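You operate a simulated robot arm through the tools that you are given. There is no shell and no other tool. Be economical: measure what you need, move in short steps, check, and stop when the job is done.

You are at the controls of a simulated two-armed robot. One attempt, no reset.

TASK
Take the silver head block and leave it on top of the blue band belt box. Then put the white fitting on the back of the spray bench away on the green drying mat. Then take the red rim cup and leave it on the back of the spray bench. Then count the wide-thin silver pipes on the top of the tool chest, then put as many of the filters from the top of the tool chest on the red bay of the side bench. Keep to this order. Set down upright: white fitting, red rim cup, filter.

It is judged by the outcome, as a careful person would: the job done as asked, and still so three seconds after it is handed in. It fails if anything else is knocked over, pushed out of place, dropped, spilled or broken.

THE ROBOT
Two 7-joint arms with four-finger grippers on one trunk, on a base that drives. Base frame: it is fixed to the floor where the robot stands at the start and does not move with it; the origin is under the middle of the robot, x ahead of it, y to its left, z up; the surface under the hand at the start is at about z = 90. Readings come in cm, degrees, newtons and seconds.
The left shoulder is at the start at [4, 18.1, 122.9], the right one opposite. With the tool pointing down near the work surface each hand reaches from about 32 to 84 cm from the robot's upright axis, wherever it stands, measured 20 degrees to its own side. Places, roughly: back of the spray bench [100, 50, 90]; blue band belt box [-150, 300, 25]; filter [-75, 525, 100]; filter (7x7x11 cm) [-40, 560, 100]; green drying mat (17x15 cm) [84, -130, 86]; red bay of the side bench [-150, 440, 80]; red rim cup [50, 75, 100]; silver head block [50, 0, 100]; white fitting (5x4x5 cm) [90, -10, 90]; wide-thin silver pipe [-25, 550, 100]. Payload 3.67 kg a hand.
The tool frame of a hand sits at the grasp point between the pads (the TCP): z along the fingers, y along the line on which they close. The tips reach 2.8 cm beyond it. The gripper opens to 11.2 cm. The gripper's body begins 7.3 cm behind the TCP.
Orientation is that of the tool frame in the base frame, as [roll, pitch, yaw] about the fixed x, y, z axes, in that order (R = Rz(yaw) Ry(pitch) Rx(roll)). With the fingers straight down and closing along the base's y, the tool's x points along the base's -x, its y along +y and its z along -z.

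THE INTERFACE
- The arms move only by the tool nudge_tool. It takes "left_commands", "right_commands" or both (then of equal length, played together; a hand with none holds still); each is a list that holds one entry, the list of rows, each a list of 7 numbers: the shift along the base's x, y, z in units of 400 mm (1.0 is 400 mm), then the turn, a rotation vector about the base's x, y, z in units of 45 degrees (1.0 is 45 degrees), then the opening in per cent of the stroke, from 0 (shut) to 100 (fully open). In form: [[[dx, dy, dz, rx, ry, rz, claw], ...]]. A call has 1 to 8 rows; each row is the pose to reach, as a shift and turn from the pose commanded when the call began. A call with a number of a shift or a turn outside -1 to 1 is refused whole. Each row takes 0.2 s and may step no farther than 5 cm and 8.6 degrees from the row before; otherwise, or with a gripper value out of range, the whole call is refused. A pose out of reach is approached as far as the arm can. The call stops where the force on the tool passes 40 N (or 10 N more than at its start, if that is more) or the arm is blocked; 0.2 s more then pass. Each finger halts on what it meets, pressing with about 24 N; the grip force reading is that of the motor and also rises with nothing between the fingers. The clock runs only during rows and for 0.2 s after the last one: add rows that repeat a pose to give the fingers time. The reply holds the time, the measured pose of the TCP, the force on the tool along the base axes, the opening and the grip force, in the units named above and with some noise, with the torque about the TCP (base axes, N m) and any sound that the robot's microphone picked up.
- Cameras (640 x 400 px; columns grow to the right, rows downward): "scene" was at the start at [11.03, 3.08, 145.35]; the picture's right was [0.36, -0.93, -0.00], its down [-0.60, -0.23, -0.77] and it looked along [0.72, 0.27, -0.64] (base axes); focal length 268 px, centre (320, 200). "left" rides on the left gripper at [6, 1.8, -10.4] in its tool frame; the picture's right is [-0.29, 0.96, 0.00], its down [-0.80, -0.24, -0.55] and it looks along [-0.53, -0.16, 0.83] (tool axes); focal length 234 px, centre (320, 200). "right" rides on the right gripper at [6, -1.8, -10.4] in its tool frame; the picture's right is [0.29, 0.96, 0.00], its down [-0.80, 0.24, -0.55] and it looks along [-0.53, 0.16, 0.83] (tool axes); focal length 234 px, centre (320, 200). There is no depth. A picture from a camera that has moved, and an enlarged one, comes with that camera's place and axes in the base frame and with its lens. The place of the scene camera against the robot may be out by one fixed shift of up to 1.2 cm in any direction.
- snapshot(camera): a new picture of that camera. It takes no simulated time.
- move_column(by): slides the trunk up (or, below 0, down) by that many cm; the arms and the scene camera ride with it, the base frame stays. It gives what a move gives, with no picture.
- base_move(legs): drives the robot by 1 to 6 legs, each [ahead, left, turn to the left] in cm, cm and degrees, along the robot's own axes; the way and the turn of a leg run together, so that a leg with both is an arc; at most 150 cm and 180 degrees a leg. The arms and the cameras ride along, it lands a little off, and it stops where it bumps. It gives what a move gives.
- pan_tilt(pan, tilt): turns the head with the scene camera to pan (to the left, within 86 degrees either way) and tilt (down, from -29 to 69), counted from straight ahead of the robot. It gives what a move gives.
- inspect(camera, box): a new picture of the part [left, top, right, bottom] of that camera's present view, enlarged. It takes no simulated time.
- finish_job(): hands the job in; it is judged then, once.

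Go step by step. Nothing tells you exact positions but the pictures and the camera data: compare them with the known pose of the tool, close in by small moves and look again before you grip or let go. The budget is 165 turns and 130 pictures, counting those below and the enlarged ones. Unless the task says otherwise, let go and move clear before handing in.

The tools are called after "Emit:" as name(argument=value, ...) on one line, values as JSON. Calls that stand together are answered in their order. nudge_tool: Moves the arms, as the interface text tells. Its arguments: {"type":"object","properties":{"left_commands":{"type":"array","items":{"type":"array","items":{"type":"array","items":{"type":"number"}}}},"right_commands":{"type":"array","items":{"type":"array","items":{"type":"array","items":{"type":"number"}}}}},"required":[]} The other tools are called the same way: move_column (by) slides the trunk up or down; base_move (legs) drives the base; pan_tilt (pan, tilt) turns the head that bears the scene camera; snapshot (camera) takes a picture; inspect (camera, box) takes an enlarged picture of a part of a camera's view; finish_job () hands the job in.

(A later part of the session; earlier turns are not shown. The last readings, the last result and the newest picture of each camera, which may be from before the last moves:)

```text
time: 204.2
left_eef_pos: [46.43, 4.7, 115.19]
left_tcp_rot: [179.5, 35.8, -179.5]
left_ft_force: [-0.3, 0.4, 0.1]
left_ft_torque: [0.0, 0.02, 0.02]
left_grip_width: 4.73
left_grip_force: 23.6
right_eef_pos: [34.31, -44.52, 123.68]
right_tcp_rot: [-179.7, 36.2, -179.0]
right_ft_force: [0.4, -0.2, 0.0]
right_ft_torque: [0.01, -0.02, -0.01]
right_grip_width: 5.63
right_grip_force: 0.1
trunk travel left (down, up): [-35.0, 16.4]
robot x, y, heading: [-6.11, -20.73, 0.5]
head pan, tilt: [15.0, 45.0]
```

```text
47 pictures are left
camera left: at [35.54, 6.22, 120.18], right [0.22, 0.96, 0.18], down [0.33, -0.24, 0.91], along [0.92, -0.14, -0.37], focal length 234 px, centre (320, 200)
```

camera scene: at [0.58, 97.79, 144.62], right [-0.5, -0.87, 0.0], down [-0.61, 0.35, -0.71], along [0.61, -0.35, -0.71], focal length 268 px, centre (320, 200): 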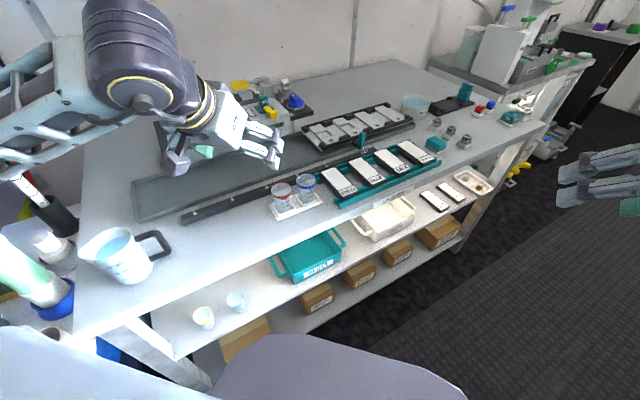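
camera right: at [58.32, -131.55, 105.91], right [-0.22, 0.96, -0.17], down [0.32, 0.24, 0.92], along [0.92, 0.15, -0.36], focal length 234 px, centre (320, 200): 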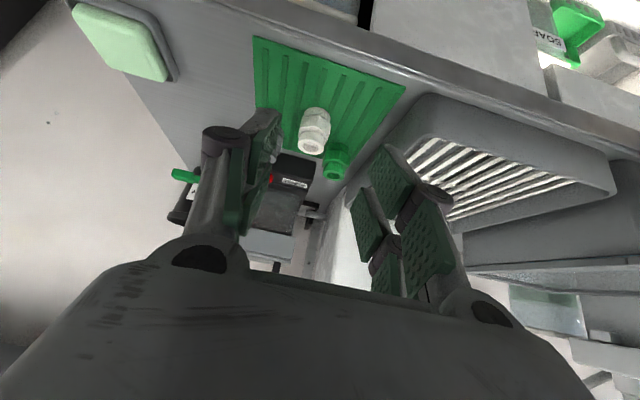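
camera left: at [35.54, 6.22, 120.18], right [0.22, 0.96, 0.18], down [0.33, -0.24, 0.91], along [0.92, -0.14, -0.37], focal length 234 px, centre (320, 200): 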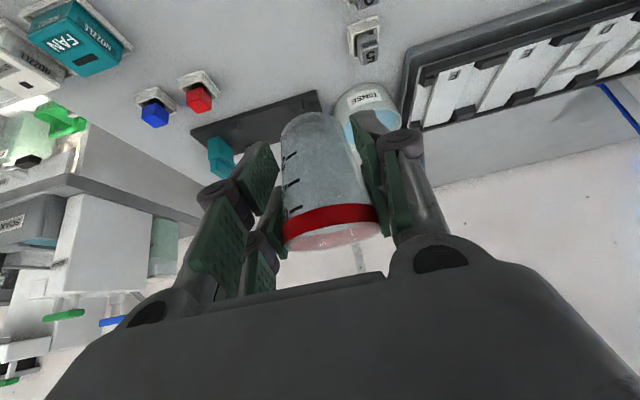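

Cup still upright. I close the last 4.5 cm and extend the hand over the back of the bench.

Emit:
base_move(legs=[[4.5, 0, 0]])

Emit:
nudge_tool(left_commands=[[[0.12, -0.02, 0, 0, 0, 0, 32], [0.24, -0.05, 0, 0, 0, 0, 32], [0.36, -0.08, 0, 0, 0, 0, 32], [0.48, -0.11, 0, 0, 0, 0, 32], [0.6, -0.14, 0, 0, 0, 0, 32], [0.72, -0.17, 0, 0, 0, 0, 32], [0.82, -0.19, -0.04, 0, 0, 0, 32], [0.92, -0.19, -0.11, 0, 0, 0, 32]]])

Emit:
pan_tilt(pan=10, tilt=35)

Emit:
snapshot(camera="scene")

```text
time: 205.2
left_eef_pos: [50.65, 4.82, 115.42]
left_tcp_rot: [179.5, 36.0, -179.4]
left_ft_force: [-0.8, 0.1, 0.1]
left_ft_torque: [0.0, -0.04, -0.04]
left_grip_width: 4.68
left_grip_force: 24.5
right_eef_pos: [38.44, -44.63, 123.78]
right_tcp_rot: [-179.7, 36.4, -179.1]
right_ft_force: [-0.6, 0.3, -0.4]
right_ft_torque: [0.01, -0.02, 0.0]
right_grip_width: 5.62
right_grip_force: 0.0
trunk travel left (down, up): [-35.0, 16.4]
robot x, y, heading: [-1.8, -20.89, 0.6]
head pan, tilt: [15.0, 45.0]
```

```text
time: 206.9
left_eef_pos: [87.81, -3.09, 110.94]
left_tcp_rot: [179.3, 35.8, -179.4]
left_ft_force: [0.2, 1.0, -0.2]
left_ft_torque: [-0.02, 0.07, -0.04]
left_grip_width: 4.72
left_grip_force: 23.9
right_eef_pos: [38.88, -44.76, 123.52]
right_tcp_rot: [-179.9, 36.2, -179.0]
right_ft_force: [0.5, -0.7, -0.3]
right_ft_torque: [0.04, -0.02, 0.06]
right_grip_width: 5.59
right_grip_force: 0.0
trunk travel left (down, up): [-35.0, 16.4]
robot x, y, heading: [-1.72, -21.0, 1.0]
head pan, tilt: [15.0, 45.0]
```

```text
time: 207.7
left_eef_pos: [87.63, -3.1, 110.99]
left_tcp_rot: [179.5, 36.0, -179.5]
left_ft_force: [0.1, -0.6, 0.1]
left_ft_torque: [0.01, -0.01, -0.01]
left_grip_width: 4.72
left_grip_force: 24.0
right_eef_pos: [38.77, -44.38, 123.7]
right_tcp_rot: [-179.7, 36.2, -179.0]
right_ft_force: [-0.6, -0.8, -0.4]
right_ft_torque: [-0.03, 0.02, 0.04]
right_grip_width: 5.63
right_grip_force: 0.1
trunk travel left (down, up): [-35.0, 16.4]
robot x, y, heading: [-1.4, -21.09, 0.6]
head pan, tilt: [10.0, 35.0]
```

```text
46 pictures are left
camera scene: at [9.84, -19.03, 146.1], right [0.19, -0.98, 0.0], down [-0.56, -0.11, -0.82], along [0.8, 0.15, -0.57], focal length 268 px, centre (320, 200)
```

scene: 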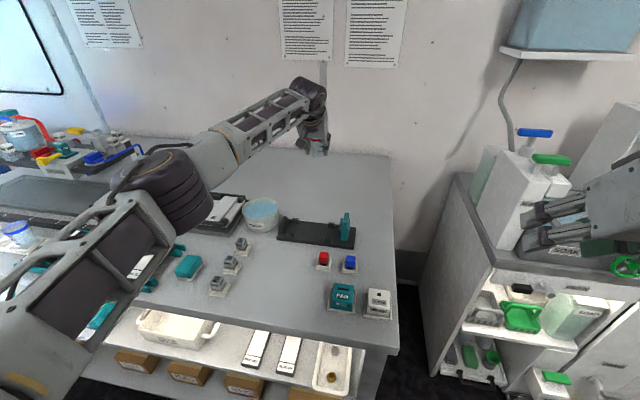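

The back of the bench is free here. I lower towards (91.5, -3).

Emit:
nudge_tool(left_commands=[[[0.03, 0, -0.1, 0, 0, 0, 32], [0.06, 0, -0.2, 0, 0, 0, 32], [0.09, 0, -0.3, 0, 0, 0, 32], [0.1, 0, -0.36, 0, 0, 0, 32]]])

Emit:
snapshot(camera="left")

```text
time: 208.7
left_eef_pos: [89.38, -2.59, 96.72]
left_tcp_rot: [179.5, 35.8, -179.6]
left_ft_force: [0.5, 0.8, -0.9]
left_ft_torque: [-0.01, 0.06, 0.0]
left_grip_width: 4.73
left_grip_force: 23.7
left hand out of reach, approached as far as the arm can: row 2, 3, 4
right_eef_pos: [38.75, -44.63, 123.67]
right_tcp_rot: [-179.8, 36.2, -179.1]
right_ft_force: [-0.1, 0.0, -0.7]
right_ft_torque: [0.03, 0.0, -0.01]
right_grip_width: 5.58
right_grip_force: 0.1
trunk travel left (down, up): [-35.0, 16.4]
robot x, y, heading: [-1.83, -20.84, 0.3]
head pan, tilt: [10.0, 35.0]
```

```text
45 pictures are left
camera left: at [78.47, -1.14, 101.58], right [0.22, 0.96, 0.18], down [0.33, -0.24, 0.91], along [0.92, -0.14, -0.37], focal length 234 px, centre (320, 200)
```

left: 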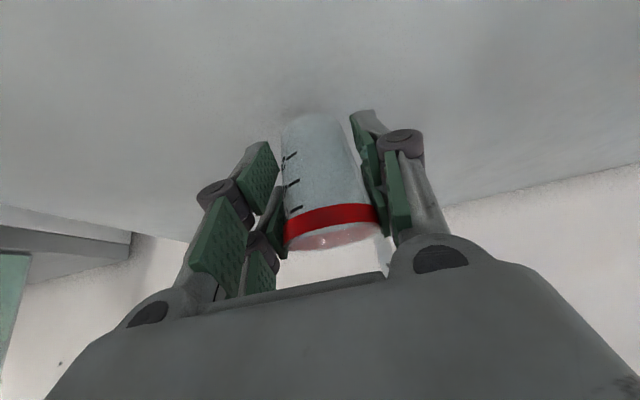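

I gain 2 cm by moving the base up to its known-safe start distance, then lower to contact.

Emit:
base_move(legs=[[2, 0, 0]])

Emit:
nudge_tool(left_commands=[[[0, 0, -0.02, 0, 0, 0, 32], [0, 0, -0.035, 0, 0, 0, 32]]])

Emit:
nudge_tool(left_commands=[[[0, 0, -0.008, 0, 0, 0, 32], [0, 0, -0.014, 0, 0, 0, 32]]])

```text
time: 209.5
left_eef_pos: [90.97, -2.78, 97.16]
left_tcp_rot: [179.5, 36.1, -179.5]
left_ft_force: [-0.3, -0.6, -0.1]
left_ft_torque: [0.04, -0.05, -0.02]
left_grip_width: 4.71
left_grip_force: 23.9
right_eef_pos: [40.24, -44.58, 123.93]
right_tcp_rot: [-179.8, 36.5, -179.0]
right_ft_force: [-1.5, 0.4, 0.2]
right_ft_torque: [-0.03, -0.03, -0.02]
right_grip_width: 5.62
right_grip_force: 0.2
trunk travel left (down, up): [-35.0, 16.4]
robot x, y, heading: [0.17, -20.91, 0.8]
head pan, tilt: [10.0, 35.0]
```

```text
time: 210.1
left_eef_pos: [90.9, -2.7, 95.34]
left_tcp_rot: [179.5, 35.9, -179.3]
left_ft_force: [0.1, 0.5, -1.2]
left_ft_torque: [-0.01, -0.02, 0.0]
left_grip_width: 4.72
left_grip_force: 24.0
right_eef_pos: [40.47, -44.5, 123.69]
right_tcp_rot: [-179.7, 36.2, -179.0]
right_ft_force: [0.7, 0.1, 0.4]
right_ft_torque: [0.0, 0.01, 0.0]
right_grip_width: 5.58
right_grip_force: 0.0
trunk travel left (down, up): [-35.0, 16.4]
robot x, y, heading: [0.3, -20.6, 0.7]
head pan, tilt: [10.0, 35.0]
```

```text
time: 210.7
left_eef_pos: [90.94, -2.45, 94.88]
left_tcp_rot: [179.6, 35.9, -179.4]
left_ft_force: [-0.4, 1.0, -0.3]
left_ft_torque: [-0.01, -0.03, 0.01]
left_grip_width: 4.69
left_grip_force: 24.5
left hand out of reach, approached as far as the arm can: row 2
right_eef_pos: [40.59, -44.46, 123.71]
right_tcp_rot: [-179.7, 36.1, -179.0]
right_ft_force: [-0.9, 0.1, -0.9]
right_ft_torque: [0.0, -0.03, -0.04]
right_grip_width: 5.61
right_grip_force: 0.0
trunk travel left (down, up): [-35.0, 16.4]
robot x, y, heading: [0.22, -20.99, 0.6]
head pan, tilt: [10.0, 35.0]
```

At the reach limit again; I ease 5 mm back while lowering.

Emit:
nudge_tool(left_commands=[[[-0.012, 0, 0, 0, 0, 0, 32], [-0.018, 0, -0.008, 0, 0, 0, 32], [-0.018, 0, -0.014, 0, 0, 0, 32]]])

Emit:
nudge_tool(left_commands=[[[-0.004, 0, -0.008, 0, 0, 0, 32]]])

Emit:
snapshot(camera="left")

```text
time: 211.5
left_eef_pos: [90.11, -2.62, 94.55]
left_tcp_rot: [179.4, 35.9, -179.5]
left_ft_force: [1.1, 1.0, 7.4]
left_ft_torque: [0.09, -0.1, 0.03]
left_grip_width: 4.75
left_grip_force: 24.5
right_eef_pos: [40.54, -44.51, 123.7]
right_tcp_rot: [-179.8, 36.3, -179.0]
right_ft_force: [-0.3, -0.3, 0.2]
right_ft_torque: [0.01, 0.02, -0.02]
right_grip_width: 5.61
right_grip_force: 0.1
trunk travel left (down, up): [-35.0, 16.4]
robot x, y, heading: [-0.04, -20.65, 0.7]
head pan, tilt: [10.0, 35.0]
```

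```text
time: 211.9
left_eef_pos: [89.93, -2.64, 94.24]
left_tcp_rot: [179.5, 36.3, -179.5]
left_ft_force: [4.6, 0.8, 15.1]
left_ft_torque: [0.02, -0.2, 0.0]
left_grip_width: 4.81
left_grip_force: 23.6
right_eef_pos: [40.4, -44.51, 123.81]
right_tcp_rot: [-179.7, 36.3, -179.0]
right_ft_force: [0.0, -0.3, -0.7]
right_ft_torque: [0.0, 0.03, -0.01]
right_grip_width: 5.59
right_grip_force: 0.0
trunk travel left (down, up): [-35.0, 16.4]
robot x, y, heading: [-0.03, -20.79, 0.8]
head pan, tilt: [10.0, 35.0]
```

```text
44 pictures are left
camera left: at [79.06, -1.14, 99.17], right [0.22, 0.96, 0.18], down [0.32, -0.24, 0.92], along [0.92, -0.14, -0.36], focal length 234 px, centre (320, 200)
```

left: 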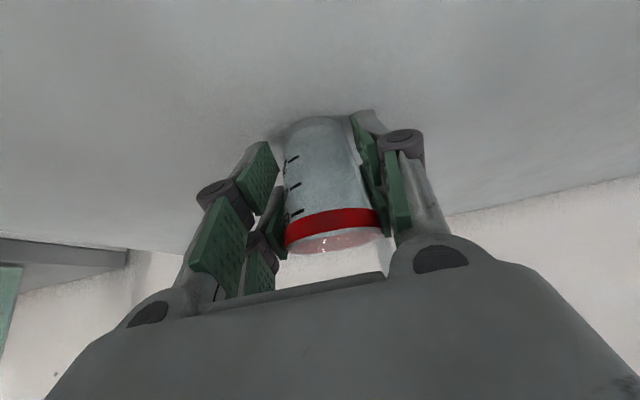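

The cup is on the bench (15 N). I open and withdraw backward and up along the tool axis.

Emit:
nudge_tool(left_commands=[[[0, 0, 0.004, 0, 0, 0, 45], [0, 0, 0.006, 0, 0, 0, 66], [0, 0, 0.006, 0, 0, 0, 66], [-0.03, 0, 0.04, 0, 0, 0, 66], [-0.1, 0, 0.12, 0, 0, 0, 66], [-0.17, 0, 0.21, 0, 0, 0, 66], [-0.24, 0, 0.3, 0, 0, 0, 66], [-0.32, 0, 0.36, 0, 0, 0, 66]]])

Emit:
snapshot(camera="left")

```text
time: 213.7
left_eef_pos: [76.99, -2.58, 108.49]
left_tcp_rot: [179.5, 36.0, -179.4]
left_ft_force: [-0.2, 0.0, 0.7]
left_ft_torque: [-0.01, -0.01, 0.01]
left_grip_width: 7.41
left_grip_force: 0.1
right_eef_pos: [40.49, -44.46, 123.84]
right_tcp_rot: [-179.7, 36.3, -179.1]
right_ft_force: [-0.3, 0.2, 0.1]
right_ft_torque: [-0.01, -0.02, 0.0]
right_grip_width: 5.6
right_grip_force: 0.1
trunk travel left (down, up): [-35.0, 16.4]
robot x, y, heading: [0.18, -20.97, 0.8]
head pan, tilt: [10.0, 35.0]
```

```text
43 pictures are left
camera left: at [66.15, -1.12, 113.31], right [0.22, 0.96, 0.18], down [0.32, -0.24, 0.92], along [0.92, -0.14, -0.36], focal length 234 px, centre (320, 200)
```

left: 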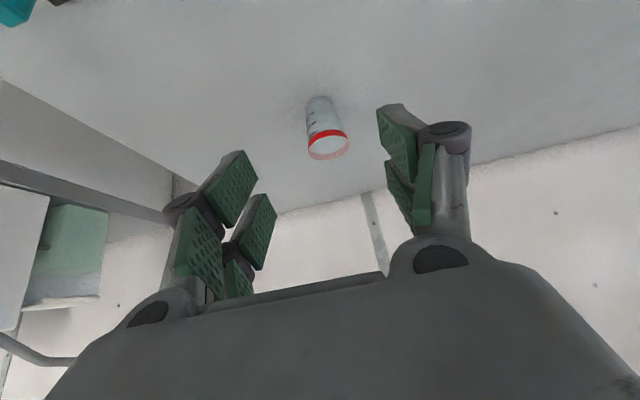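

The red-rim cup stands upright at the back of the bench. Now I tuck the left hand and drive down the aisle to the tool chest.

Emit:
nudge_tool(left_commands=[[[-0.12, 0.02, 0.03, 0, 0, 0, 66], [-0.24, 0.06, 0.06, 0, 0, 0, 66], [-0.36, 0.1, 0.1, 0, 0, 0, 66], [-0.48, 0.14, 0.14, 0, 0, 0, 66], [-0.6, 0.18, 0.18, 0, 0, 0, 66], [-0.7, 0.22, 0.2, 0, 0, 0, 66]]])

Emit:
base_move(legs=[[-47, 0, 0], [0, 0, 89.2], [150, 0, 0], [150, 0, 0], [150, 0, 0]])

Emit:
pan_tilt(pan=0, tilt=25)

Emit:
snapshot(camera="scene")

```text
refused: row 1 steps farther than a row can; nothing moved
```

```text
time: 242.2
left_eef_pos: [-26.68, 503.47, 108.32]
left_tcp_rot: [179.6, 35.9, -96.7]
left_ft_force: [0.2, 0.3, -0.3]
left_ft_torque: [-0.03, 0.03, 0.04]
left_grip_width: 7.38
left_grip_force: 0.0
right_eef_pos: [10.06, 461.93, 123.59]
right_tcp_rot: [-179.7, 36.2, -96.2]
right_ft_force: [0.2, 0.3, 0.7]
right_ft_torque: [0.0, -0.03, -0.01]
right_grip_width: 5.61
right_grip_force: 0.0
trunk travel left (down, up): [-35.0, 16.4]
robot x, y, heading: [-18.96, 424.62, 83.4]
head pan, tilt: [10.0, 35.0]
```

```text
time: 243.0
left_eef_pos: [-26.73, 503.32, 108.2]
left_tcp_rot: [179.5, 35.9, -96.7]
left_ft_force: [0.1, 0.1, 0.1]
left_ft_torque: [0.0, 0.02, -0.01]
left_grip_width: 7.4
left_grip_force: 0.1
right_eef_pos: [10.04, 461.85, 123.63]
right_tcp_rot: [-179.7, 36.2, -96.3]
right_ft_force: [-0.4, -0.3, -1.2]
right_ft_torque: [-0.01, -0.01, 0.02]
right_grip_width: 5.58
right_grip_force: 0.1
trunk travel left (down, up): [-35.0, 16.4]
robot x, y, heading: [-18.61, 424.56, 83.5]
head pan, tilt: [0.0, 25.0]
```

```text
42 pictures are left
camera scene: at [-16.18, 435.85, 147.67], right [0.99, -0.11, 0.0], down [-0.05, -0.42, -0.91], along [0.1, 0.9, -0.42], focal length 268 px, centre (320, 200)
```

scene: 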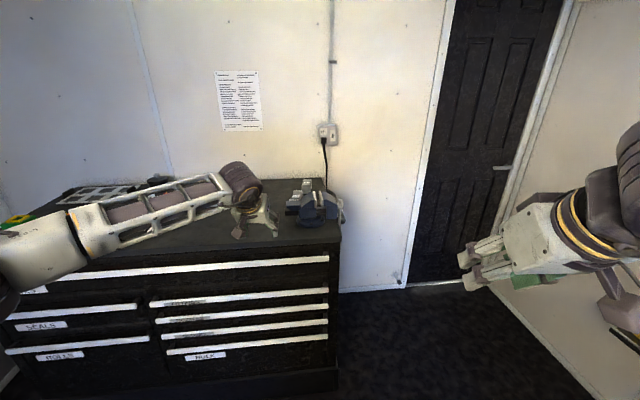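

The hand tuck was refused for step size (the drive still went cleanly). The tool chest is ahead, its front edge at y≈501. I retract the left hand now and shift the base to x≈-50 square to the chest.

Emit:
nudge_tool(left_commands=[[[0, -0.1, 0.04, 0, 0, 0, 66], [-0.01, -0.2, 0.08, 0, 0, 0, 66], [-0.03, -0.3, 0.12, 0, 0, 0, 66], [-0.05, -0.4, 0.16, 0, 0, 0, 66], [-0.08, -0.5, 0.2, 0, 0, 0, 66], [-0.12, -0.6, 0.24, 0, 0, 0, 66], [-0.16, -0.7, 0.26, 0, 0, 0, 66]]])

Emit:
base_move(legs=[[0, 0, 6.5], [20, 33, 0]])

Emit:
pan_tilt(pan=0, tilt=40)

Emit:
snapshot(camera="scene")

```text
time: 244.6
left_eef_pos: [-33.25, 475.36, 118.75]
left_tcp_rot: [179.5, 36.0, -96.8]
left_ft_force: [-0.5, -1.3, 0.6]
left_ft_torque: [0.04, -0.02, 0.0]
left_grip_width: 7.4
left_grip_force: 0.2
right_eef_pos: [10.0, 461.83, 123.79]
right_tcp_rot: [-179.7, 36.3, -96.2]
right_ft_force: [-0.2, 0.0, 1.0]
right_ft_torque: [0.04, 0.0, -0.04]
right_grip_width: 5.6
right_grip_force: 0.0
trunk travel left (down, up): [-35.0, 16.4]
robot x, y, heading: [-18.31, 424.37, 83.4]
head pan, tilt: [0.0, 25.0]
```

```text
time: 247.6
left_eef_pos: [-73.27, 493.95, 118.84]
left_tcp_rot: [179.5, 35.9, -90.2]
left_ft_force: [-0.6, 0.1, 0.5]
left_ft_torque: [0.0, -0.01, 0.02]
left_grip_width: 7.38
left_grip_force: 0.0
right_eef_pos: [-28.6, 485.2, 123.68]
right_tcp_rot: [-179.7, 36.2, -89.7]
right_ft_force: [0.4, 0.4, 0.0]
right_ft_torque: [0.01, -0.04, 0.0]
right_grip_width: 5.61
right_grip_force: 0.1
trunk travel left (down, up): [-35.0, 16.4]
robot x, y, heading: [-52.79, 444.95, 90.0]
head pan, tilt: [0.0, 25.0]
```

```text
time: 248.4
left_eef_pos: [-73.27, 493.97, 118.69]
left_tcp_rot: [179.4, 35.9, -90.2]
left_ft_force: [0.5, 0.7, 0.3]
left_ft_torque: [0.01, 0.0, 0.01]
left_grip_width: 7.38
left_grip_force: 0.1
right_eef_pos: [-28.7, 485.16, 123.67]
right_tcp_rot: [-179.7, 36.2, -89.7]
right_ft_force: [0.4, 0.4, -1.2]
right_ft_torque: [0.0, 0.01, 0.01]
right_grip_width: 5.6
right_grip_force: 0.1
trunk travel left (down, up): [-35.0, 16.4]
robot x, y, heading: [-52.38, 444.76, 89.9]
head pan, tilt: [0.0, 40.0]
```

```text
41 pictures are left
camera scene: at [-51.9, 455.59, 145.35], right [1.0, 0.0, 0.0], down [0.0, -0.64, -0.77], along [0.0, 0.77, -0.64], focal length 268 px, centre (320, 200)
```

scene: 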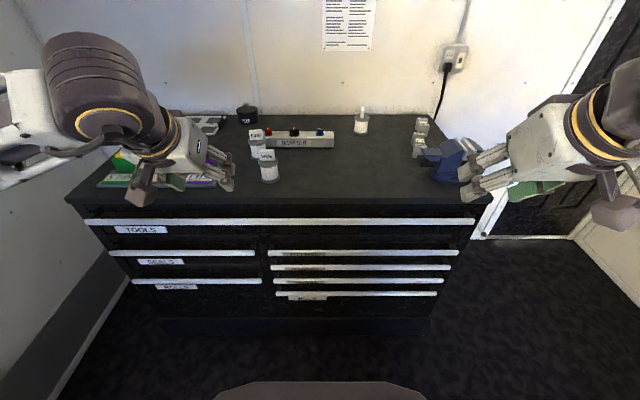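

I see cylinders, a switch rack and a vise on the chest top; I zoom in.

Emit:
inspect(camera="scene", box=[90, 90, 290, 215])

Emit:
inspect(camera="scene", box=[260, 80, 500, 230])

```text
3.20 times, centred on (190, 152) of scene
camera zoom: at [-51.9, 455.59, 145.35], right [1.0, 0.0, 0.0], down [0.0, -0.64, -0.77], along [0.0, 0.77, -0.64], focal length 858 px, centre (736, 352)
```

zoom: 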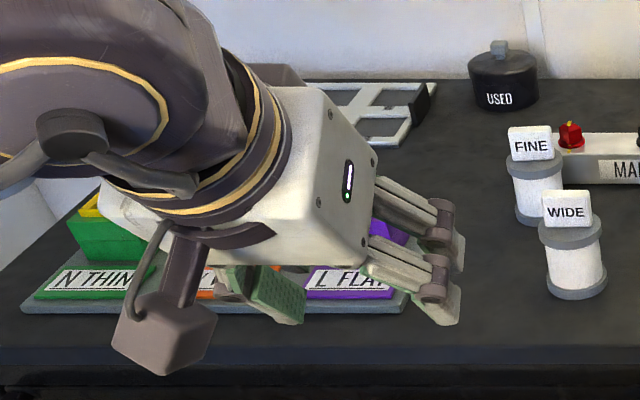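

```text
2.67 times, centred on (380, 155) of scene
camera zoom: at [-51.9, 455.59, 145.35], right [1.0, 0.0, 0.0], down [0.0, -0.64, -0.77], along [0.0, 0.77, -0.64], focal length 715 px, centre (160, 320)
```

zoom: 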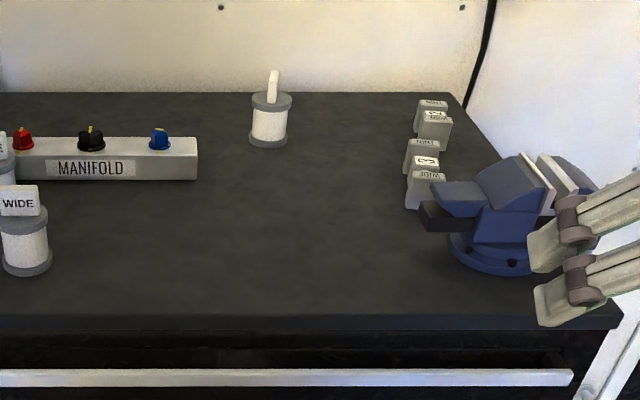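

Filters look like the white cylinders with FINE/WIDE tags; the silver pieces by the vise carry tags. I zoom further.

Emit:
inspect(camera="scene", box=[395, 105, 475, 165])

Emit:
inspect(camera="scene", box=[345, 95, 385, 140])

```text
6.67 times, centred on (435, 135) of scene
camera zoom: at [-51.9, 455.59, 145.35], right [1.0, 0.0, 0.0], down [0.0, -0.64, -0.77], along [0.0, 0.77, -0.64], focal length 1789 px, centre (-447, 633)
```

zoom: 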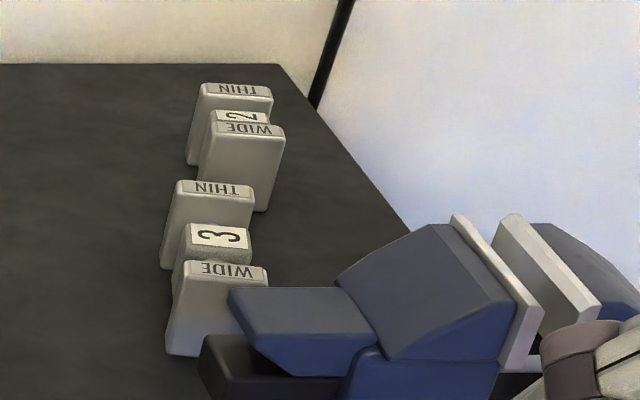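

```text
8.89 times, centred on (365, 118) of scene
camera zoom: at [-51.9, 455.59, 145.35], right [1.0, 0.0, 0.0], down [0.0, -0.64, -0.77], along [0.0, 0.77, -0.64], focal length 2385 px, centre (-80, 933)
```

zoom: 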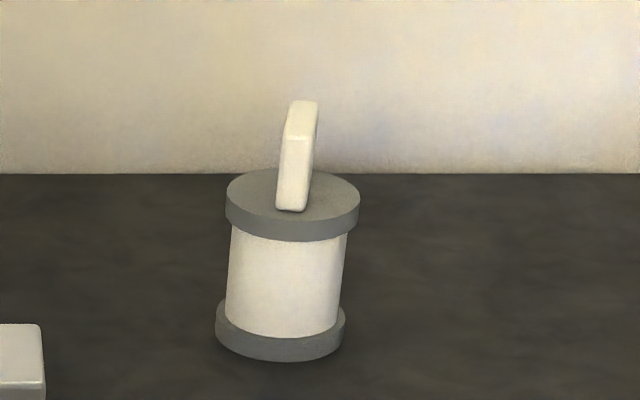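

Two silver pieces ("WIDE … THIN", numbered 2 and 3) are visible by the vise; I must rule out hidden ones. I back off, lower the hands out of view and raise the trunk for a clear look.

Emit:
base_move(legs=[[-22, 0, 0]])

Emit:
nudge_tool(left_commands=[[[0, 0, -0.11, 0, 0, 0, 66], [0, 0, -0.22, 0, 0, 0, 66], [0, 0, -0.33, 0, 0, 0, 66], [0, 0, -0.44, 0, 0, 0, 66], [0, 0, -0.55, 0, 0, 0, 66], [0, 0, -0.66, 0, 0, 0, 66]]], right_commands=[[[0.02, 0, -0.11, 0, 0, 0, 66], [0.04, 0, -0.22, 0, 0, 0, 66], [0.06, 0.02, -0.33, 0, 0, 0, 66], [0.08, 0.04, -0.44, 0, 0, 0, 66], [0.1, 0.06, -0.55, 0, 0, 0, 66], [0.12, 0.08, -0.66, 0, 0, 0, 66]]])

Emit:
move_column(by=16)

Emit:
snapshot(camera="scene")

```text
time: 250.1
left_eef_pos: [-73.4, 471.83, 118.76]
left_tcp_rot: [179.5, 35.9, -90.1]
left_ft_force: [0.3, -0.3, 0.0]
left_ft_torque: [-0.01, 0.0, 0.05]
left_grip_width: 7.42
left_grip_force: 0.1
right_eef_pos: [-28.75, 463.04, 123.64]
right_tcp_rot: [-179.7, 36.2, -89.6]
right_ft_force: [-0.2, 0.3, -0.2]
right_ft_torque: [0.0, 0.0, -0.02]
right_grip_width: 5.59
right_grip_force: 0.0
trunk travel left (down, up): [-35.0, 16.4]
robot x, y, heading: [-52.97, 422.89, 90.3]
head pan, tilt: [0.0, 40.0]
```

```text
time: 251.5
left_eef_pos: [-73.3, 471.81, 92.09]
left_tcp_rot: [179.5, 35.9, -90.2]
left_ft_force: [-0.1, -0.8, 0.0]
left_ft_torque: [-0.01, 0.02, -0.01]
left_grip_width: 7.37
left_grip_force: 0.1
right_eef_pos: [-23.77, 468.39, 96.84]
right_tcp_rot: [-179.9, 36.2, -89.5]
right_ft_force: [0.0, 0.5, -0.6]
right_ft_torque: [0.0, 0.0, -0.01]
right_grip_width: 7.39
right_grip_force: 0.1
right hand out of reach, approached as far as the arm can: row 1, 2, 3, 4, 5, 6
trunk travel left (down, up): [-35.0, 16.4]
robot x, y, heading: [-52.81, 422.69, 90.0]
head pan, tilt: [0.0, 40.0]
```

```text
time: 253.4
left_eef_pos: [-73.28, 471.87, 108.2]
left_tcp_rot: [179.4, 35.9, -90.0]
left_ft_force: [0.3, -0.2, 0.0]
left_ft_torque: [0.0, 0.0, -0.05]
left_grip_width: 7.39
left_grip_force: 0.0
right_eef_pos: [-23.73, 468.43, 112.89]
right_tcp_rot: [-179.8, 36.2, -89.6]
right_ft_force: [-0.2, -0.3, -0.5]
right_ft_torque: [-0.01, 0.02, -0.03]
right_grip_width: 7.4
right_grip_force: 0.1
trunk travel left (down, up): [-51.0, 0.4]
robot x, y, heading: [-52.75, 422.56, 90.0]
head pan, tilt: [0.0, 40.0]
```

```text
36 pictures are left
camera scene: at [-51.89, 433.39, 161.39], right [1.0, 0.0, 0.0], down [0.0, -0.64, -0.77], along [0.0, 0.77, -0.64], focal length 268 px, centre (320, 200)
```

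scene: 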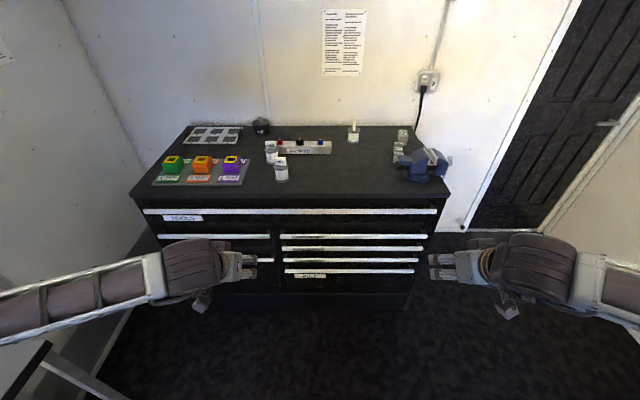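

Now the whole chest top is visible; I zoom.

Emit:
inspect(camera="scene", box=[340, 110, 460, 195])

Emit:
inspect(camera="scene", box=[140, 105, 350, 205])

```text
4.71 times, centred on (400, 152) of scene
camera zoom: at [-51.89, 433.39, 161.39], right [1.0, 0.0, 0.0], down [0.0, -0.64, -0.77], along [0.0, 0.77, -0.64], focal length 1262 px, centre (-56, 424)
```

zoom: 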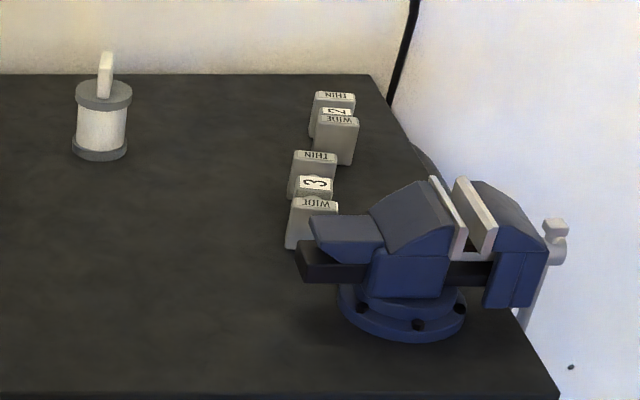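

```text
3.05 times, centred on (245, 155) of scene
camera zoom: at [-51.89, 433.39, 161.39], right [1.0, 0.0, 0.0], down [0.0, -0.64, -0.77], along [0.0, 0.77, -0.64], focal length 818 px, centre (549, 337)
```

zoom: 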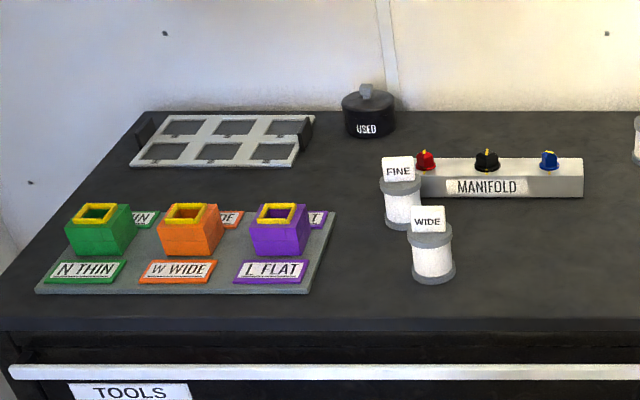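

Two WIDE–THIN pieces (2 and 3) so far; I check behind the vise with the right hand camera, which sits further right.

Emit:
snapshot(camera="right")

```text
33 pictures are left
camera right: at [-21.82, 457.42, 117.85], right [-0.96, -0.24, -0.17], down [-0.24, 0.32, 0.92], along [-0.16, 0.92, -0.36], focal length 234 px, centre (320, 200)
```

right: 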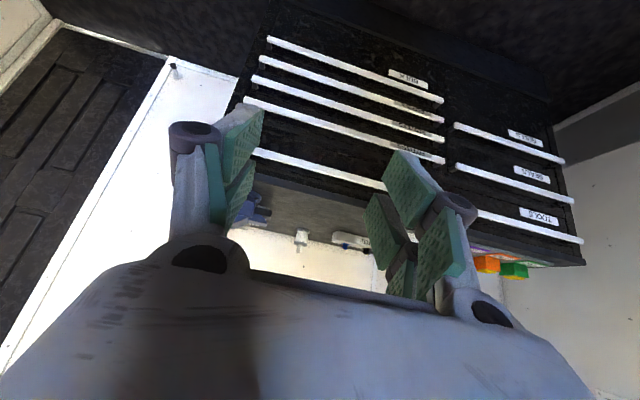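

Nothing more seen, so the count is two so far (I'll glance once more from the side later). Chest top z≈97.6; WIDE filter ≈(-67.3,524.3), FINE ≈(-73,537). I position for the right hand to take WIDE.

Emit:
nudge_tool(left_commands=[[[0, 0, 0.1, 0, 0, 0, 80], [0, 0, 0.2, 0, 0, 0, 80], [-0.05, 0, 0.3, 0, 0, 0, 80]]], right_commands=[[[0, 0, 0.1, 0, 0, 0, 90], [0, 0, 0.2, 0, 0, 0, 90], [0, 0, 0.28, 0, 0, 0, 90]]])

Emit:
move_column(by=-8)

Emit:
base_move(legs=[[28, 22, 0]])

Emit:
nudge_tool(right_commands=[[[-0.1, 0, 0, 0, 0, 0, 90], [-0.2, 0.02, 0, 0, 0, 0, 90], [-0.3, 0.04, 0, 0, 0, 0, 90], [-0.4, 0.06, 0, 0, 0, 0, 90], [-0.5, 0.08, 0, 0, 0, 0, 90]]])

Emit:
snapshot(camera="right")

```text
time: 254.2
left_eef_pos: [-75.54, 471.73, 120.31]
left_tcp_rot: [179.5, 36.0, -90.1]
left_ft_force: [-0.4, -1.7, 0.3]
left_ft_torque: [-0.01, -0.01, 0.0]
left_grip_width: 8.96
left_grip_force: 0.1
right_eef_pos: [-23.57, 469.14, 124.2]
right_tcp_rot: [-179.7, 36.2, -89.7]
right_ft_force: [-1.2, -0.5, 0.3]
right_ft_torque: [0.02, 0.01, -0.03]
right_grip_width: 10.09
right_grip_force: 0.0
right hand out of reach, approached as far as the arm can: row 1, 2, 3
trunk travel left (down, up): [-51.0, 0.4]
robot x, y, heading: [-52.5, 422.66, 89.9]
head pan, tilt: [0.0, 40.0]
```

```text
time: 255.3
left_eef_pos: [-75.45, 471.8, 112.29]
left_tcp_rot: [179.4, 35.9, -90.2]
left_ft_force: [-0.4, -0.2, 0.1]
left_ft_torque: [-0.02, 0.01, -0.01]
left_grip_width: 8.95
left_grip_force: 0.0
right_eef_pos: [-23.47, 469.37, 116.1]
right_tcp_rot: [-179.8, 36.1, -89.6]
right_ft_force: [0.0, 1.0, -0.7]
right_ft_torque: [0.0, 0.01, 0.02]
right_grip_width: 10.08
right_grip_force: 0.0
trunk travel left (down, up): [-43.0, 8.4]
robot x, y, heading: [-53.23, 422.83, 90.1]
head pan, tilt: [0.0, 40.0]
```

```text
time: 257.6
left_eef_pos: [-97.3, 499.37, 112.3]
left_tcp_rot: [179.4, 35.9, -89.8]
left_ft_force: [-0.3, 0.4, 0.7]
left_ft_torque: [-0.03, 0.01, -0.02]
left_grip_width: 8.93
left_grip_force: 0.1
right_eef_pos: [-45.23, 497.18, 116.11]
right_tcp_rot: [-179.7, 36.1, -89.3]
right_ft_force: [-0.5, 0.3, 0.1]
right_ft_torque: [0.05, -0.01, -0.02]
right_grip_width: 10.1
right_grip_force: 0.0
trunk travel left (down, up): [-43.0, 8.4]
robot x, y, heading: [-74.6, 450.92, 90.5]
head pan, tilt: [0.0, 40.0]
```

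```text
time: 258.8
left_eef_pos: [-97.56, 499.52, 112.18]
left_tcp_rot: [179.5, 35.8, -89.8]
left_ft_force: [-1.2, 0.1, -0.5]
left_ft_torque: [-0.03, -0.05, 0.04]
left_grip_width: 8.97
left_grip_force: 0.1
right_eef_pos: [-65.78, 500.59, 116.05]
right_tcp_rot: [-179.5, 36.2, -89.2]
right_ft_force: [-0.7, 0.9, 0.3]
right_ft_torque: [0.01, -0.03, -0.04]
right_grip_width: 10.07
right_grip_force: 0.0
trunk travel left (down, up): [-43.0, 8.4]
robot x, y, heading: [-74.77, 450.34, 90.4]
head pan, tilt: [0.0, 40.0]
```

```text
32 pictures are left
camera right: at [-63.9, 489.52, 121.0], right [-0.95, -0.24, -0.17], down [-0.25, 0.32, 0.92], along [-0.17, 0.92, -0.36], focal length 234 px, centre (320, 200)
```

right: 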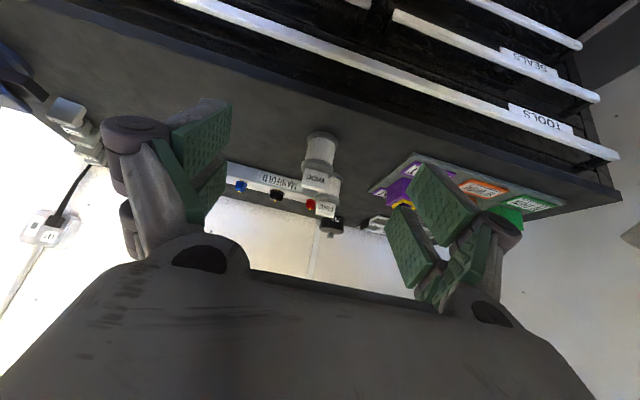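

WIDE filter at ≈(-68.2, 522). I move to a pre-grasp and recheck.

Emit:
nudge_tool(right_commands=[[[-0.02, 0.1, -0.02, 0, 0, 0, 90], [-0.04, 0.2, -0.04, 0, 0, 0, 90], [-0.06, 0.29, -0.08, 0, 0, 0, 90], [-0.06, 0.36, -0.13, 0, 0, 0, 90]]])

Emit:
snapshot(camera="right")

```text
time: 259.8
left_eef_pos: [-97.43, 499.4, 112.17]
left_tcp_rot: [179.5, 35.9, -89.8]
left_ft_force: [-0.1, 0.2, 0.3]
left_ft_torque: [-0.03, 0.03, -0.02]
left_grip_width: 8.98
left_grip_force: 0.1
right_eef_pos: [-67.83, 514.95, 110.9]
right_tcp_rot: [-179.7, 36.0, -89.3]
right_ft_force: [0.6, 1.2, 0.6]
right_ft_torque: [0.0, 0.0, -0.01]
right_grip_width: 10.06
right_grip_force: 0.1
trunk travel left (down, up): [-43.0, 8.4]
robot x, y, heading: [-74.85, 450.44, 90.4]
head pan, tilt: [0.0, 40.0]
```

```text
31 pictures are left
camera right: at [-65.97, 503.99, 115.93], right [-0.95, -0.24, -0.17], down [-0.25, 0.32, 0.92], along [-0.17, 0.92, -0.36], focal length 234 px, centre (320, 200)
```

right: 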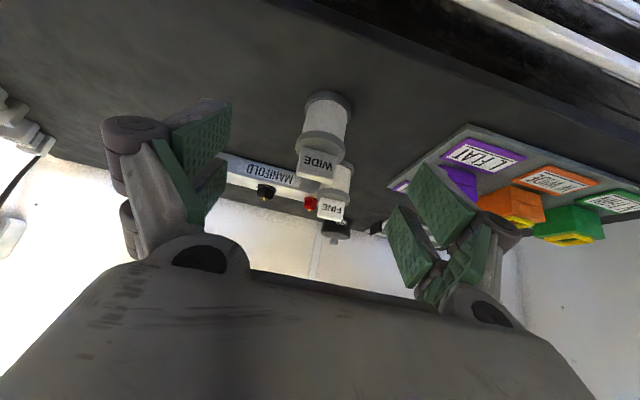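

Confirmed (-68.3, 522.2). Final approach and grip.

Emit:
nudge_tool(right_commands=[[[-0.004, 0.06, -0.075, 0, 0, 0, 90], [-0.008, 0.12, -0.15, 0, 0, 0, 90], [-0.012, 0.176, -0.22, 0, 0, 0, 90], [-0.012, 0.176, -0.222, 0, 0, 0, 60], [-0.012, 0.176, -0.222, 0, 0, 0, 35], [-0.012, 0.176, -0.222, 0, 0, 0, 35], [-0.012, 0.176, -0.222, 0, 0, 0, 35]]])

Emit:
snapshot(camera="right")

```text
time: 261.4
left_eef_pos: [-97.41, 499.43, 112.27]
left_tcp_rot: [179.5, 36.0, -89.8]
left_ft_force: [0.0, 0.2, 0.3]
left_ft_torque: [0.01, 0.0, -0.01]
left_grip_width: 8.94
left_grip_force: 0.0
right_eef_pos: [-68.33, 521.86, 102.19]
right_tcp_rot: [-179.8, 36.1, -89.3]
right_ft_force: [0.7, -0.4, 0.1]
right_ft_torque: [-0.01, 0.0, 0.01]
right_grip_width: 3.92
right_grip_force: 0.0
trunk travel left (down, up): [-43.0, 8.4]
robot x, y, heading: [-74.58, 450.57, 90.3]
head pan, tilt: [0.0, 40.0]
```

```text
30 pictures are left
camera right: at [-66.44, 510.89, 107.02], right [-0.95, -0.24, -0.17], down [-0.25, 0.32, 0.92], along [-0.17, 0.92, -0.36], focal length 234 px, centre (320, 200)
```

right: 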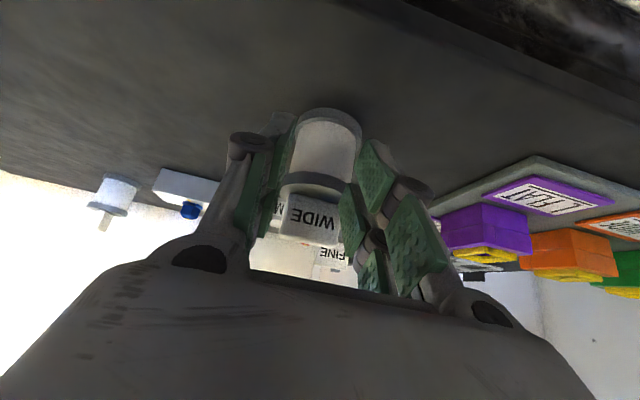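

The body is slimmer than expected; I close further and lift.

Emit:
nudge_tool(right_commands=[[[0, 0, 0, 0, 0, 0, 15], [0, 0, 0, 0, 0, 0, 10], [0, 0, 0, 0, 0, 0, 10], [0, 0, 0.03, 0, 0, 0, 10], [0, 0, 0.12, 0, 0, 0, 10], [0, 0, 0.22, 0, 0, 0, 10]]])

Emit:
snapshot(camera="right")

```text
time: 262.8
left_eef_pos: [-97.4, 499.35, 112.26]
left_tcp_rot: [179.5, 35.8, -89.8]
left_ft_force: [-0.2, -0.2, 0.2]
left_ft_torque: [-0.01, -0.02, 0.01]
left_grip_width: 8.95
left_grip_force: 0.1
right_eef_pos: [-68.48, 521.94, 110.74]
right_tcp_rot: [-179.7, 36.1, -89.3]
right_ft_force: [0.0, -0.6, 0.5]
right_ft_torque: [-0.02, 0.0, -0.02]
right_grip_width: 1.14
right_grip_force: 0.1
trunk travel left (down, up): [-43.0, 8.4]
robot x, y, heading: [-74.65, 450.36, 90.4]
head pan, tilt: [0.0, 40.0]
```

```text
29 pictures are left
camera right: at [-66.52, 510.94, 115.66], right [-0.95, -0.24, -0.17], down [-0.25, 0.32, 0.92], along [-0.17, 0.92, -0.36], focal length 234 px, centre (320, 200)
```

right: 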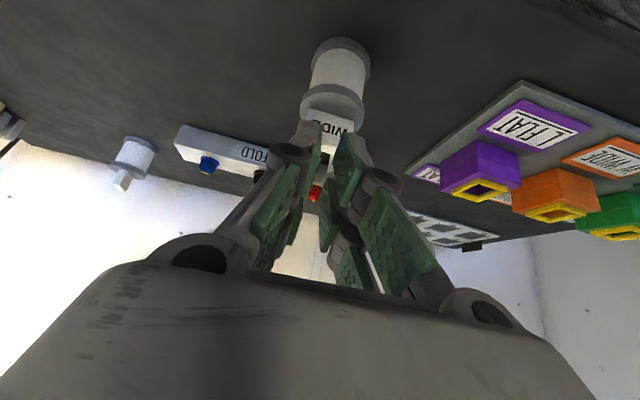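

The fingers closed in front of the filter: three hand views now triangulate it to (-68.7, 528) with the chest top at z≈92.8. I reopen and approach that point along the tool axis.

Emit:
nudge_tool(right_commands=[[[0, -0.02, 0, 0, 0, 0, 50], [0, -0.02, 0, 0, 0, 0, 90], [-0.005, 0, -0.06, 0, 0, 0, 90], [-0.005, 0.005, -0.12, 0, 0, 0, 90]]])

Emit:
snapshot(camera="right")

```text
time: 263.8
left_eef_pos: [-97.37, 499.31, 112.29]
left_tcp_rot: [179.5, 36.0, -89.8]
left_ft_force: [-0.1, 0.8, -0.4]
left_ft_torque: [-0.05, 0.01, -0.01]
left_grip_width: 8.96
left_grip_force: 0.1
right_eef_pos: [-68.29, 522.22, 105.75]
right_tcp_rot: [-179.8, 36.0, -89.3]
right_ft_force: [0.8, -0.2, -0.4]
right_ft_torque: [0.02, -0.02, 0.01]
right_grip_width: 10.09
right_grip_force: 0.0
trunk travel left (down, up): [-43.0, 8.4]
robot x, y, heading: [-74.6, 450.51, 90.4]
head pan, tilt: [0.0, 40.0]
```

```text
28 pictures are left
camera right: at [-66.44, 511.16, 110.81], right [-0.95, -0.24, -0.17], down [-0.25, 0.31, 0.92], along [-0.17, 0.92, -0.36], focal length 234 px, centre (320, 200)
```

right: 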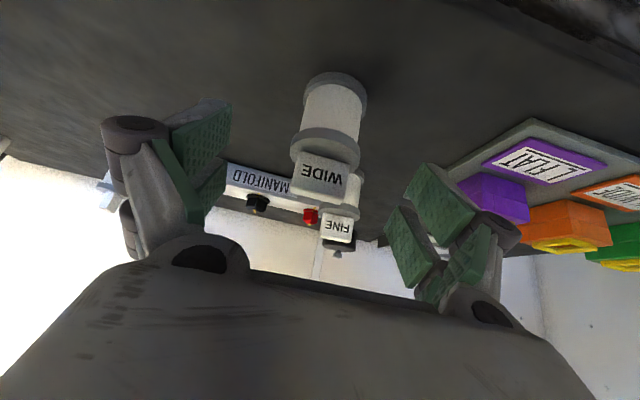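

Consistent: (-69, 528.1). Final approach and grip.

Emit:
nudge_tool(right_commands=[[[-0.006, 0.05, -0.067, 0, 0, 0, 90], [-0.012, 0.1, -0.134, 0, 0, 0, 90], [-0.017, 0.147, -0.2, 0, 0, 0, 90], [-0.017, 0.147, -0.2, 0, 0, 0, 60], [-0.017, 0.147, -0.2, 0, 0, 0, 30], [-0.017, 0.147, -0.2, 0, 0, 0, 15], [-0.017, 0.147, -0.2, 0, 0, 0, 15], [-0.017, 0.147, -0.2, 0, 0, 0, 15]]])

Emit:
snapshot(camera="right")

```text
time: 265.6
left_eef_pos: [-97.38, 499.36, 112.24]
left_tcp_rot: [179.5, 35.9, -89.9]
left_ft_force: [0.6, -0.4, 0.8]
left_ft_torque: [0.02, -0.03, 0.03]
left_grip_width: 8.96
left_grip_force: 0.0
right_eef_pos: [-69.0, 527.84, 98.04]
right_tcp_rot: [-179.7, 36.1, -89.3]
right_ft_force: [0.1, -0.8, 0.2]
right_ft_torque: [0.0, -0.03, 0.01]
right_grip_width: 6.06
right_grip_force: 24.4
trunk travel left (down, up): [-43.0, 8.4]
robot x, y, heading: [-74.49, 450.59, 90.0]
head pan, tilt: [0.0, 40.0]
```

```text
27 pictures are left
camera right: at [-67.11, 516.93, 102.97], right [-0.95, -0.24, -0.17], down [-0.25, 0.32, 0.92], along [-0.17, 0.92, -0.36], focal length 234 px, centre (320, 200)
```

right: 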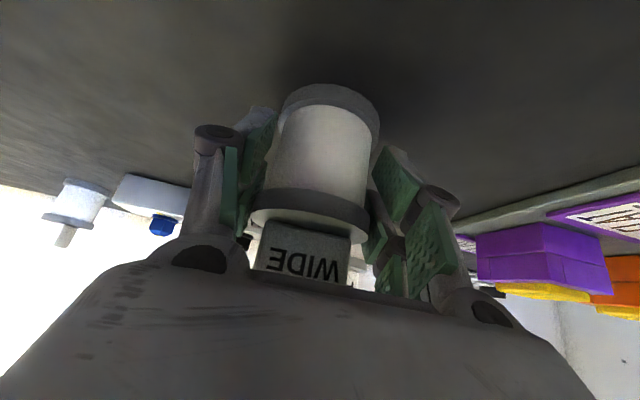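

Gripped firmly (6.06 cm). I lift it, tuck it to the right, shift the base, and bring the left hand near the FINE filter (≈(-75, 542)).

Emit:
nudge_tool(right_commands=[[[0, 0, 0.1, 0, 0, 0, 15], [0, 0, 0.2, 0, 0, 0, 15], [0, -0.02, 0.3, 0, 0, 0, 15], [0.04, -0.1, 0.36, 0, 0, 0, 15], [0.09, -0.2, 0.38, 0, 0, 0, 15], [0.14, -0.3, 0.38, 0, 0, 0, 15], [0.2, -0.4, 0.38, 0, 0, 0, 15], [0.27, -0.5, 0.38, 0, 0, 0, 15]]])

Emit:
base_move(legs=[[12, -14, 0]])

Emit:
nudge_tool(left_commands=[[[0.05, 0.08, 0, 0, 0, 0, 90], [0.1, 0.16, 0, 0, 0, 0, 90], [0.15, 0.24, 0, 0, 0, 0, 90], [0.19, 0.32, 0, 0, 0, 0, 90], [0.22, 0.4, 0, 0, 0, 0, 90]]])

Emit:
snapshot(camera="left")

```text
time: 267.4
left_eef_pos: [-97.26, 499.22, 112.44]
left_tcp_rot: [179.4, 36.0, -89.8]
left_ft_force: [1.6, -0.3, -0.5]
left_ft_torque: [0.02, 0.01, -0.01]
left_grip_width: 8.98
left_grip_force: 0.0
right_eef_pos: [-58.35, 507.63, 113.3]
right_tcp_rot: [-179.9, 36.2, -89.2]
right_ft_force: [-0.6, -0.7, -0.1]
right_ft_torque: [-0.03, 0.02, 0.02]
right_grip_width: 6.06
right_grip_force: 23.7
trunk travel left (down, up): [-43.0, 8.4]
robot x, y, heading: [-75.09, 450.36, 90.4]
head pan, tilt: [0.0, 40.0]
```

```text
time: 269.0
left_eef_pos: [-83.38, 511.42, 112.26]
left_tcp_rot: [179.5, 35.9, -89.9]
left_ft_force: [0.5, -0.3, -1.0]
left_ft_torque: [0.01, 0.0, -0.02]
left_grip_width: 8.96
left_grip_force: 0.0
right_eef_pos: [-44.46, 519.73, 113.28]
right_tcp_rot: [-179.7, 36.2, -89.3]
right_ft_force: [-0.7, 0.3, -1.4]
right_ft_torque: [0.0, 0.0, 0.01]
right_grip_width: 6.05
right_grip_force: 23.7
trunk travel left (down, up): [-43.0, 8.4]
robot x, y, heading: [-60.57, 462.98, 90.2]
head pan, tilt: [0.0, 40.0]
```

```text
time: 270.2
left_eef_pos: [-74.36, 527.56, 111.99]
left_tcp_rot: [179.3, 35.8, -89.9]
left_ft_force: [-0.2, 1.6, 0.1]
left_ft_torque: [-0.03, 0.04, -0.01]
left_grip_width: 10.07
left_grip_force: 0.0
right_eef_pos: [-44.32, 519.92, 113.19]
right_tcp_rot: [-179.8, 36.1, -89.4]
right_ft_force: [0.2, 0.8, -0.4]
right_ft_torque: [-0.02, -0.03, 0.0]
right_grip_width: 6.02
right_grip_force: 24.2
trunk travel left (down, up): [-43.0, 8.4]
robot x, y, heading: [-60.37, 462.57, 90.4]
head pan, tilt: [0.0, 40.0]
```

```text
26 pictures are left
camera left: at [-75.88, 516.65, 116.95], right [-0.96, 0.23, 0.18], down [0.25, 0.32, 0.91], along [0.15, 0.92, -0.37], focal length 234 px, centre (320, 200)
```

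left: 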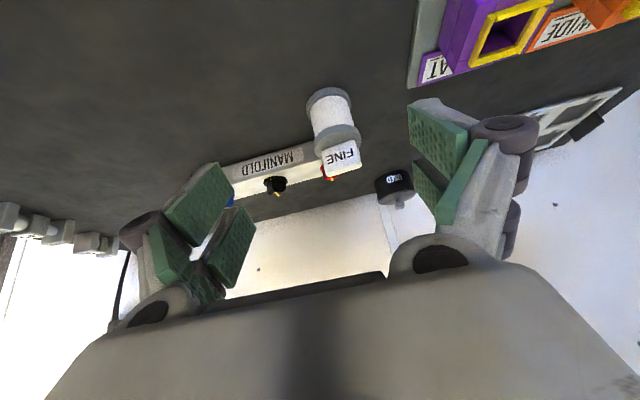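

FINE base at (-75.7, 542.1) as predicted. I move to the pre-grasp and check.

Emit:
nudge_tool(left_commands=[[[-0.015, 0.08, -0.04, 0, 0, 0, 84], [-0.025, 0.15, -0.08, 0, 0, 0, 84], [-0.033, 0.21, -0.147, 0, 0, 0, 84]]])

Emit:
snapshot(camera="left")

```text
time: 271.0
left_eef_pos: [-75.76, 535.84, 106.37]
left_tcp_rot: [179.5, 35.9, -89.9]
left_ft_force: [0.3, -0.7, -0.7]
left_ft_torque: [0.02, 0.0, 0.0]
left_grip_width: 9.42
left_grip_force: 0.1
right_eef_pos: [-44.25, 519.88, 113.25]
right_tcp_rot: [-179.7, 36.1, -89.3]
right_ft_force: [0.8, 0.1, -2.1]
right_ft_torque: [0.0, 0.02, 0.01]
right_grip_width: 6.08
right_grip_force: 24.1
trunk travel left (down, up): [-43.0, 8.4]
robot x, y, heading: [-60.62, 462.7, 90.5]
head pan, tilt: [0.0, 40.0]
```

```text
25 pictures are left
camera left: at [-77.42, 524.77, 111.3], right [-0.96, 0.23, 0.18], down [0.24, 0.32, 0.91], along [0.15, 0.92, -0.36], focal length 234 px, centre (320, 200)
```

left: 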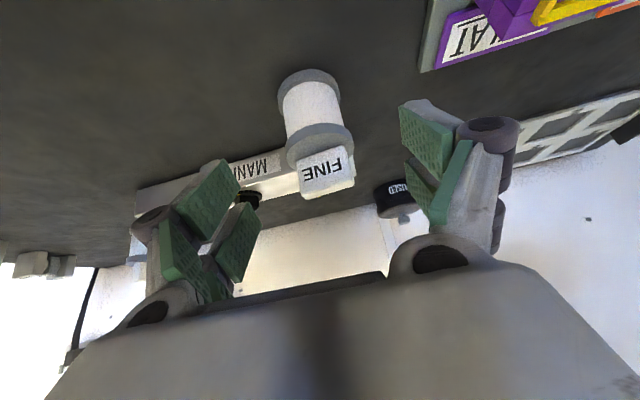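

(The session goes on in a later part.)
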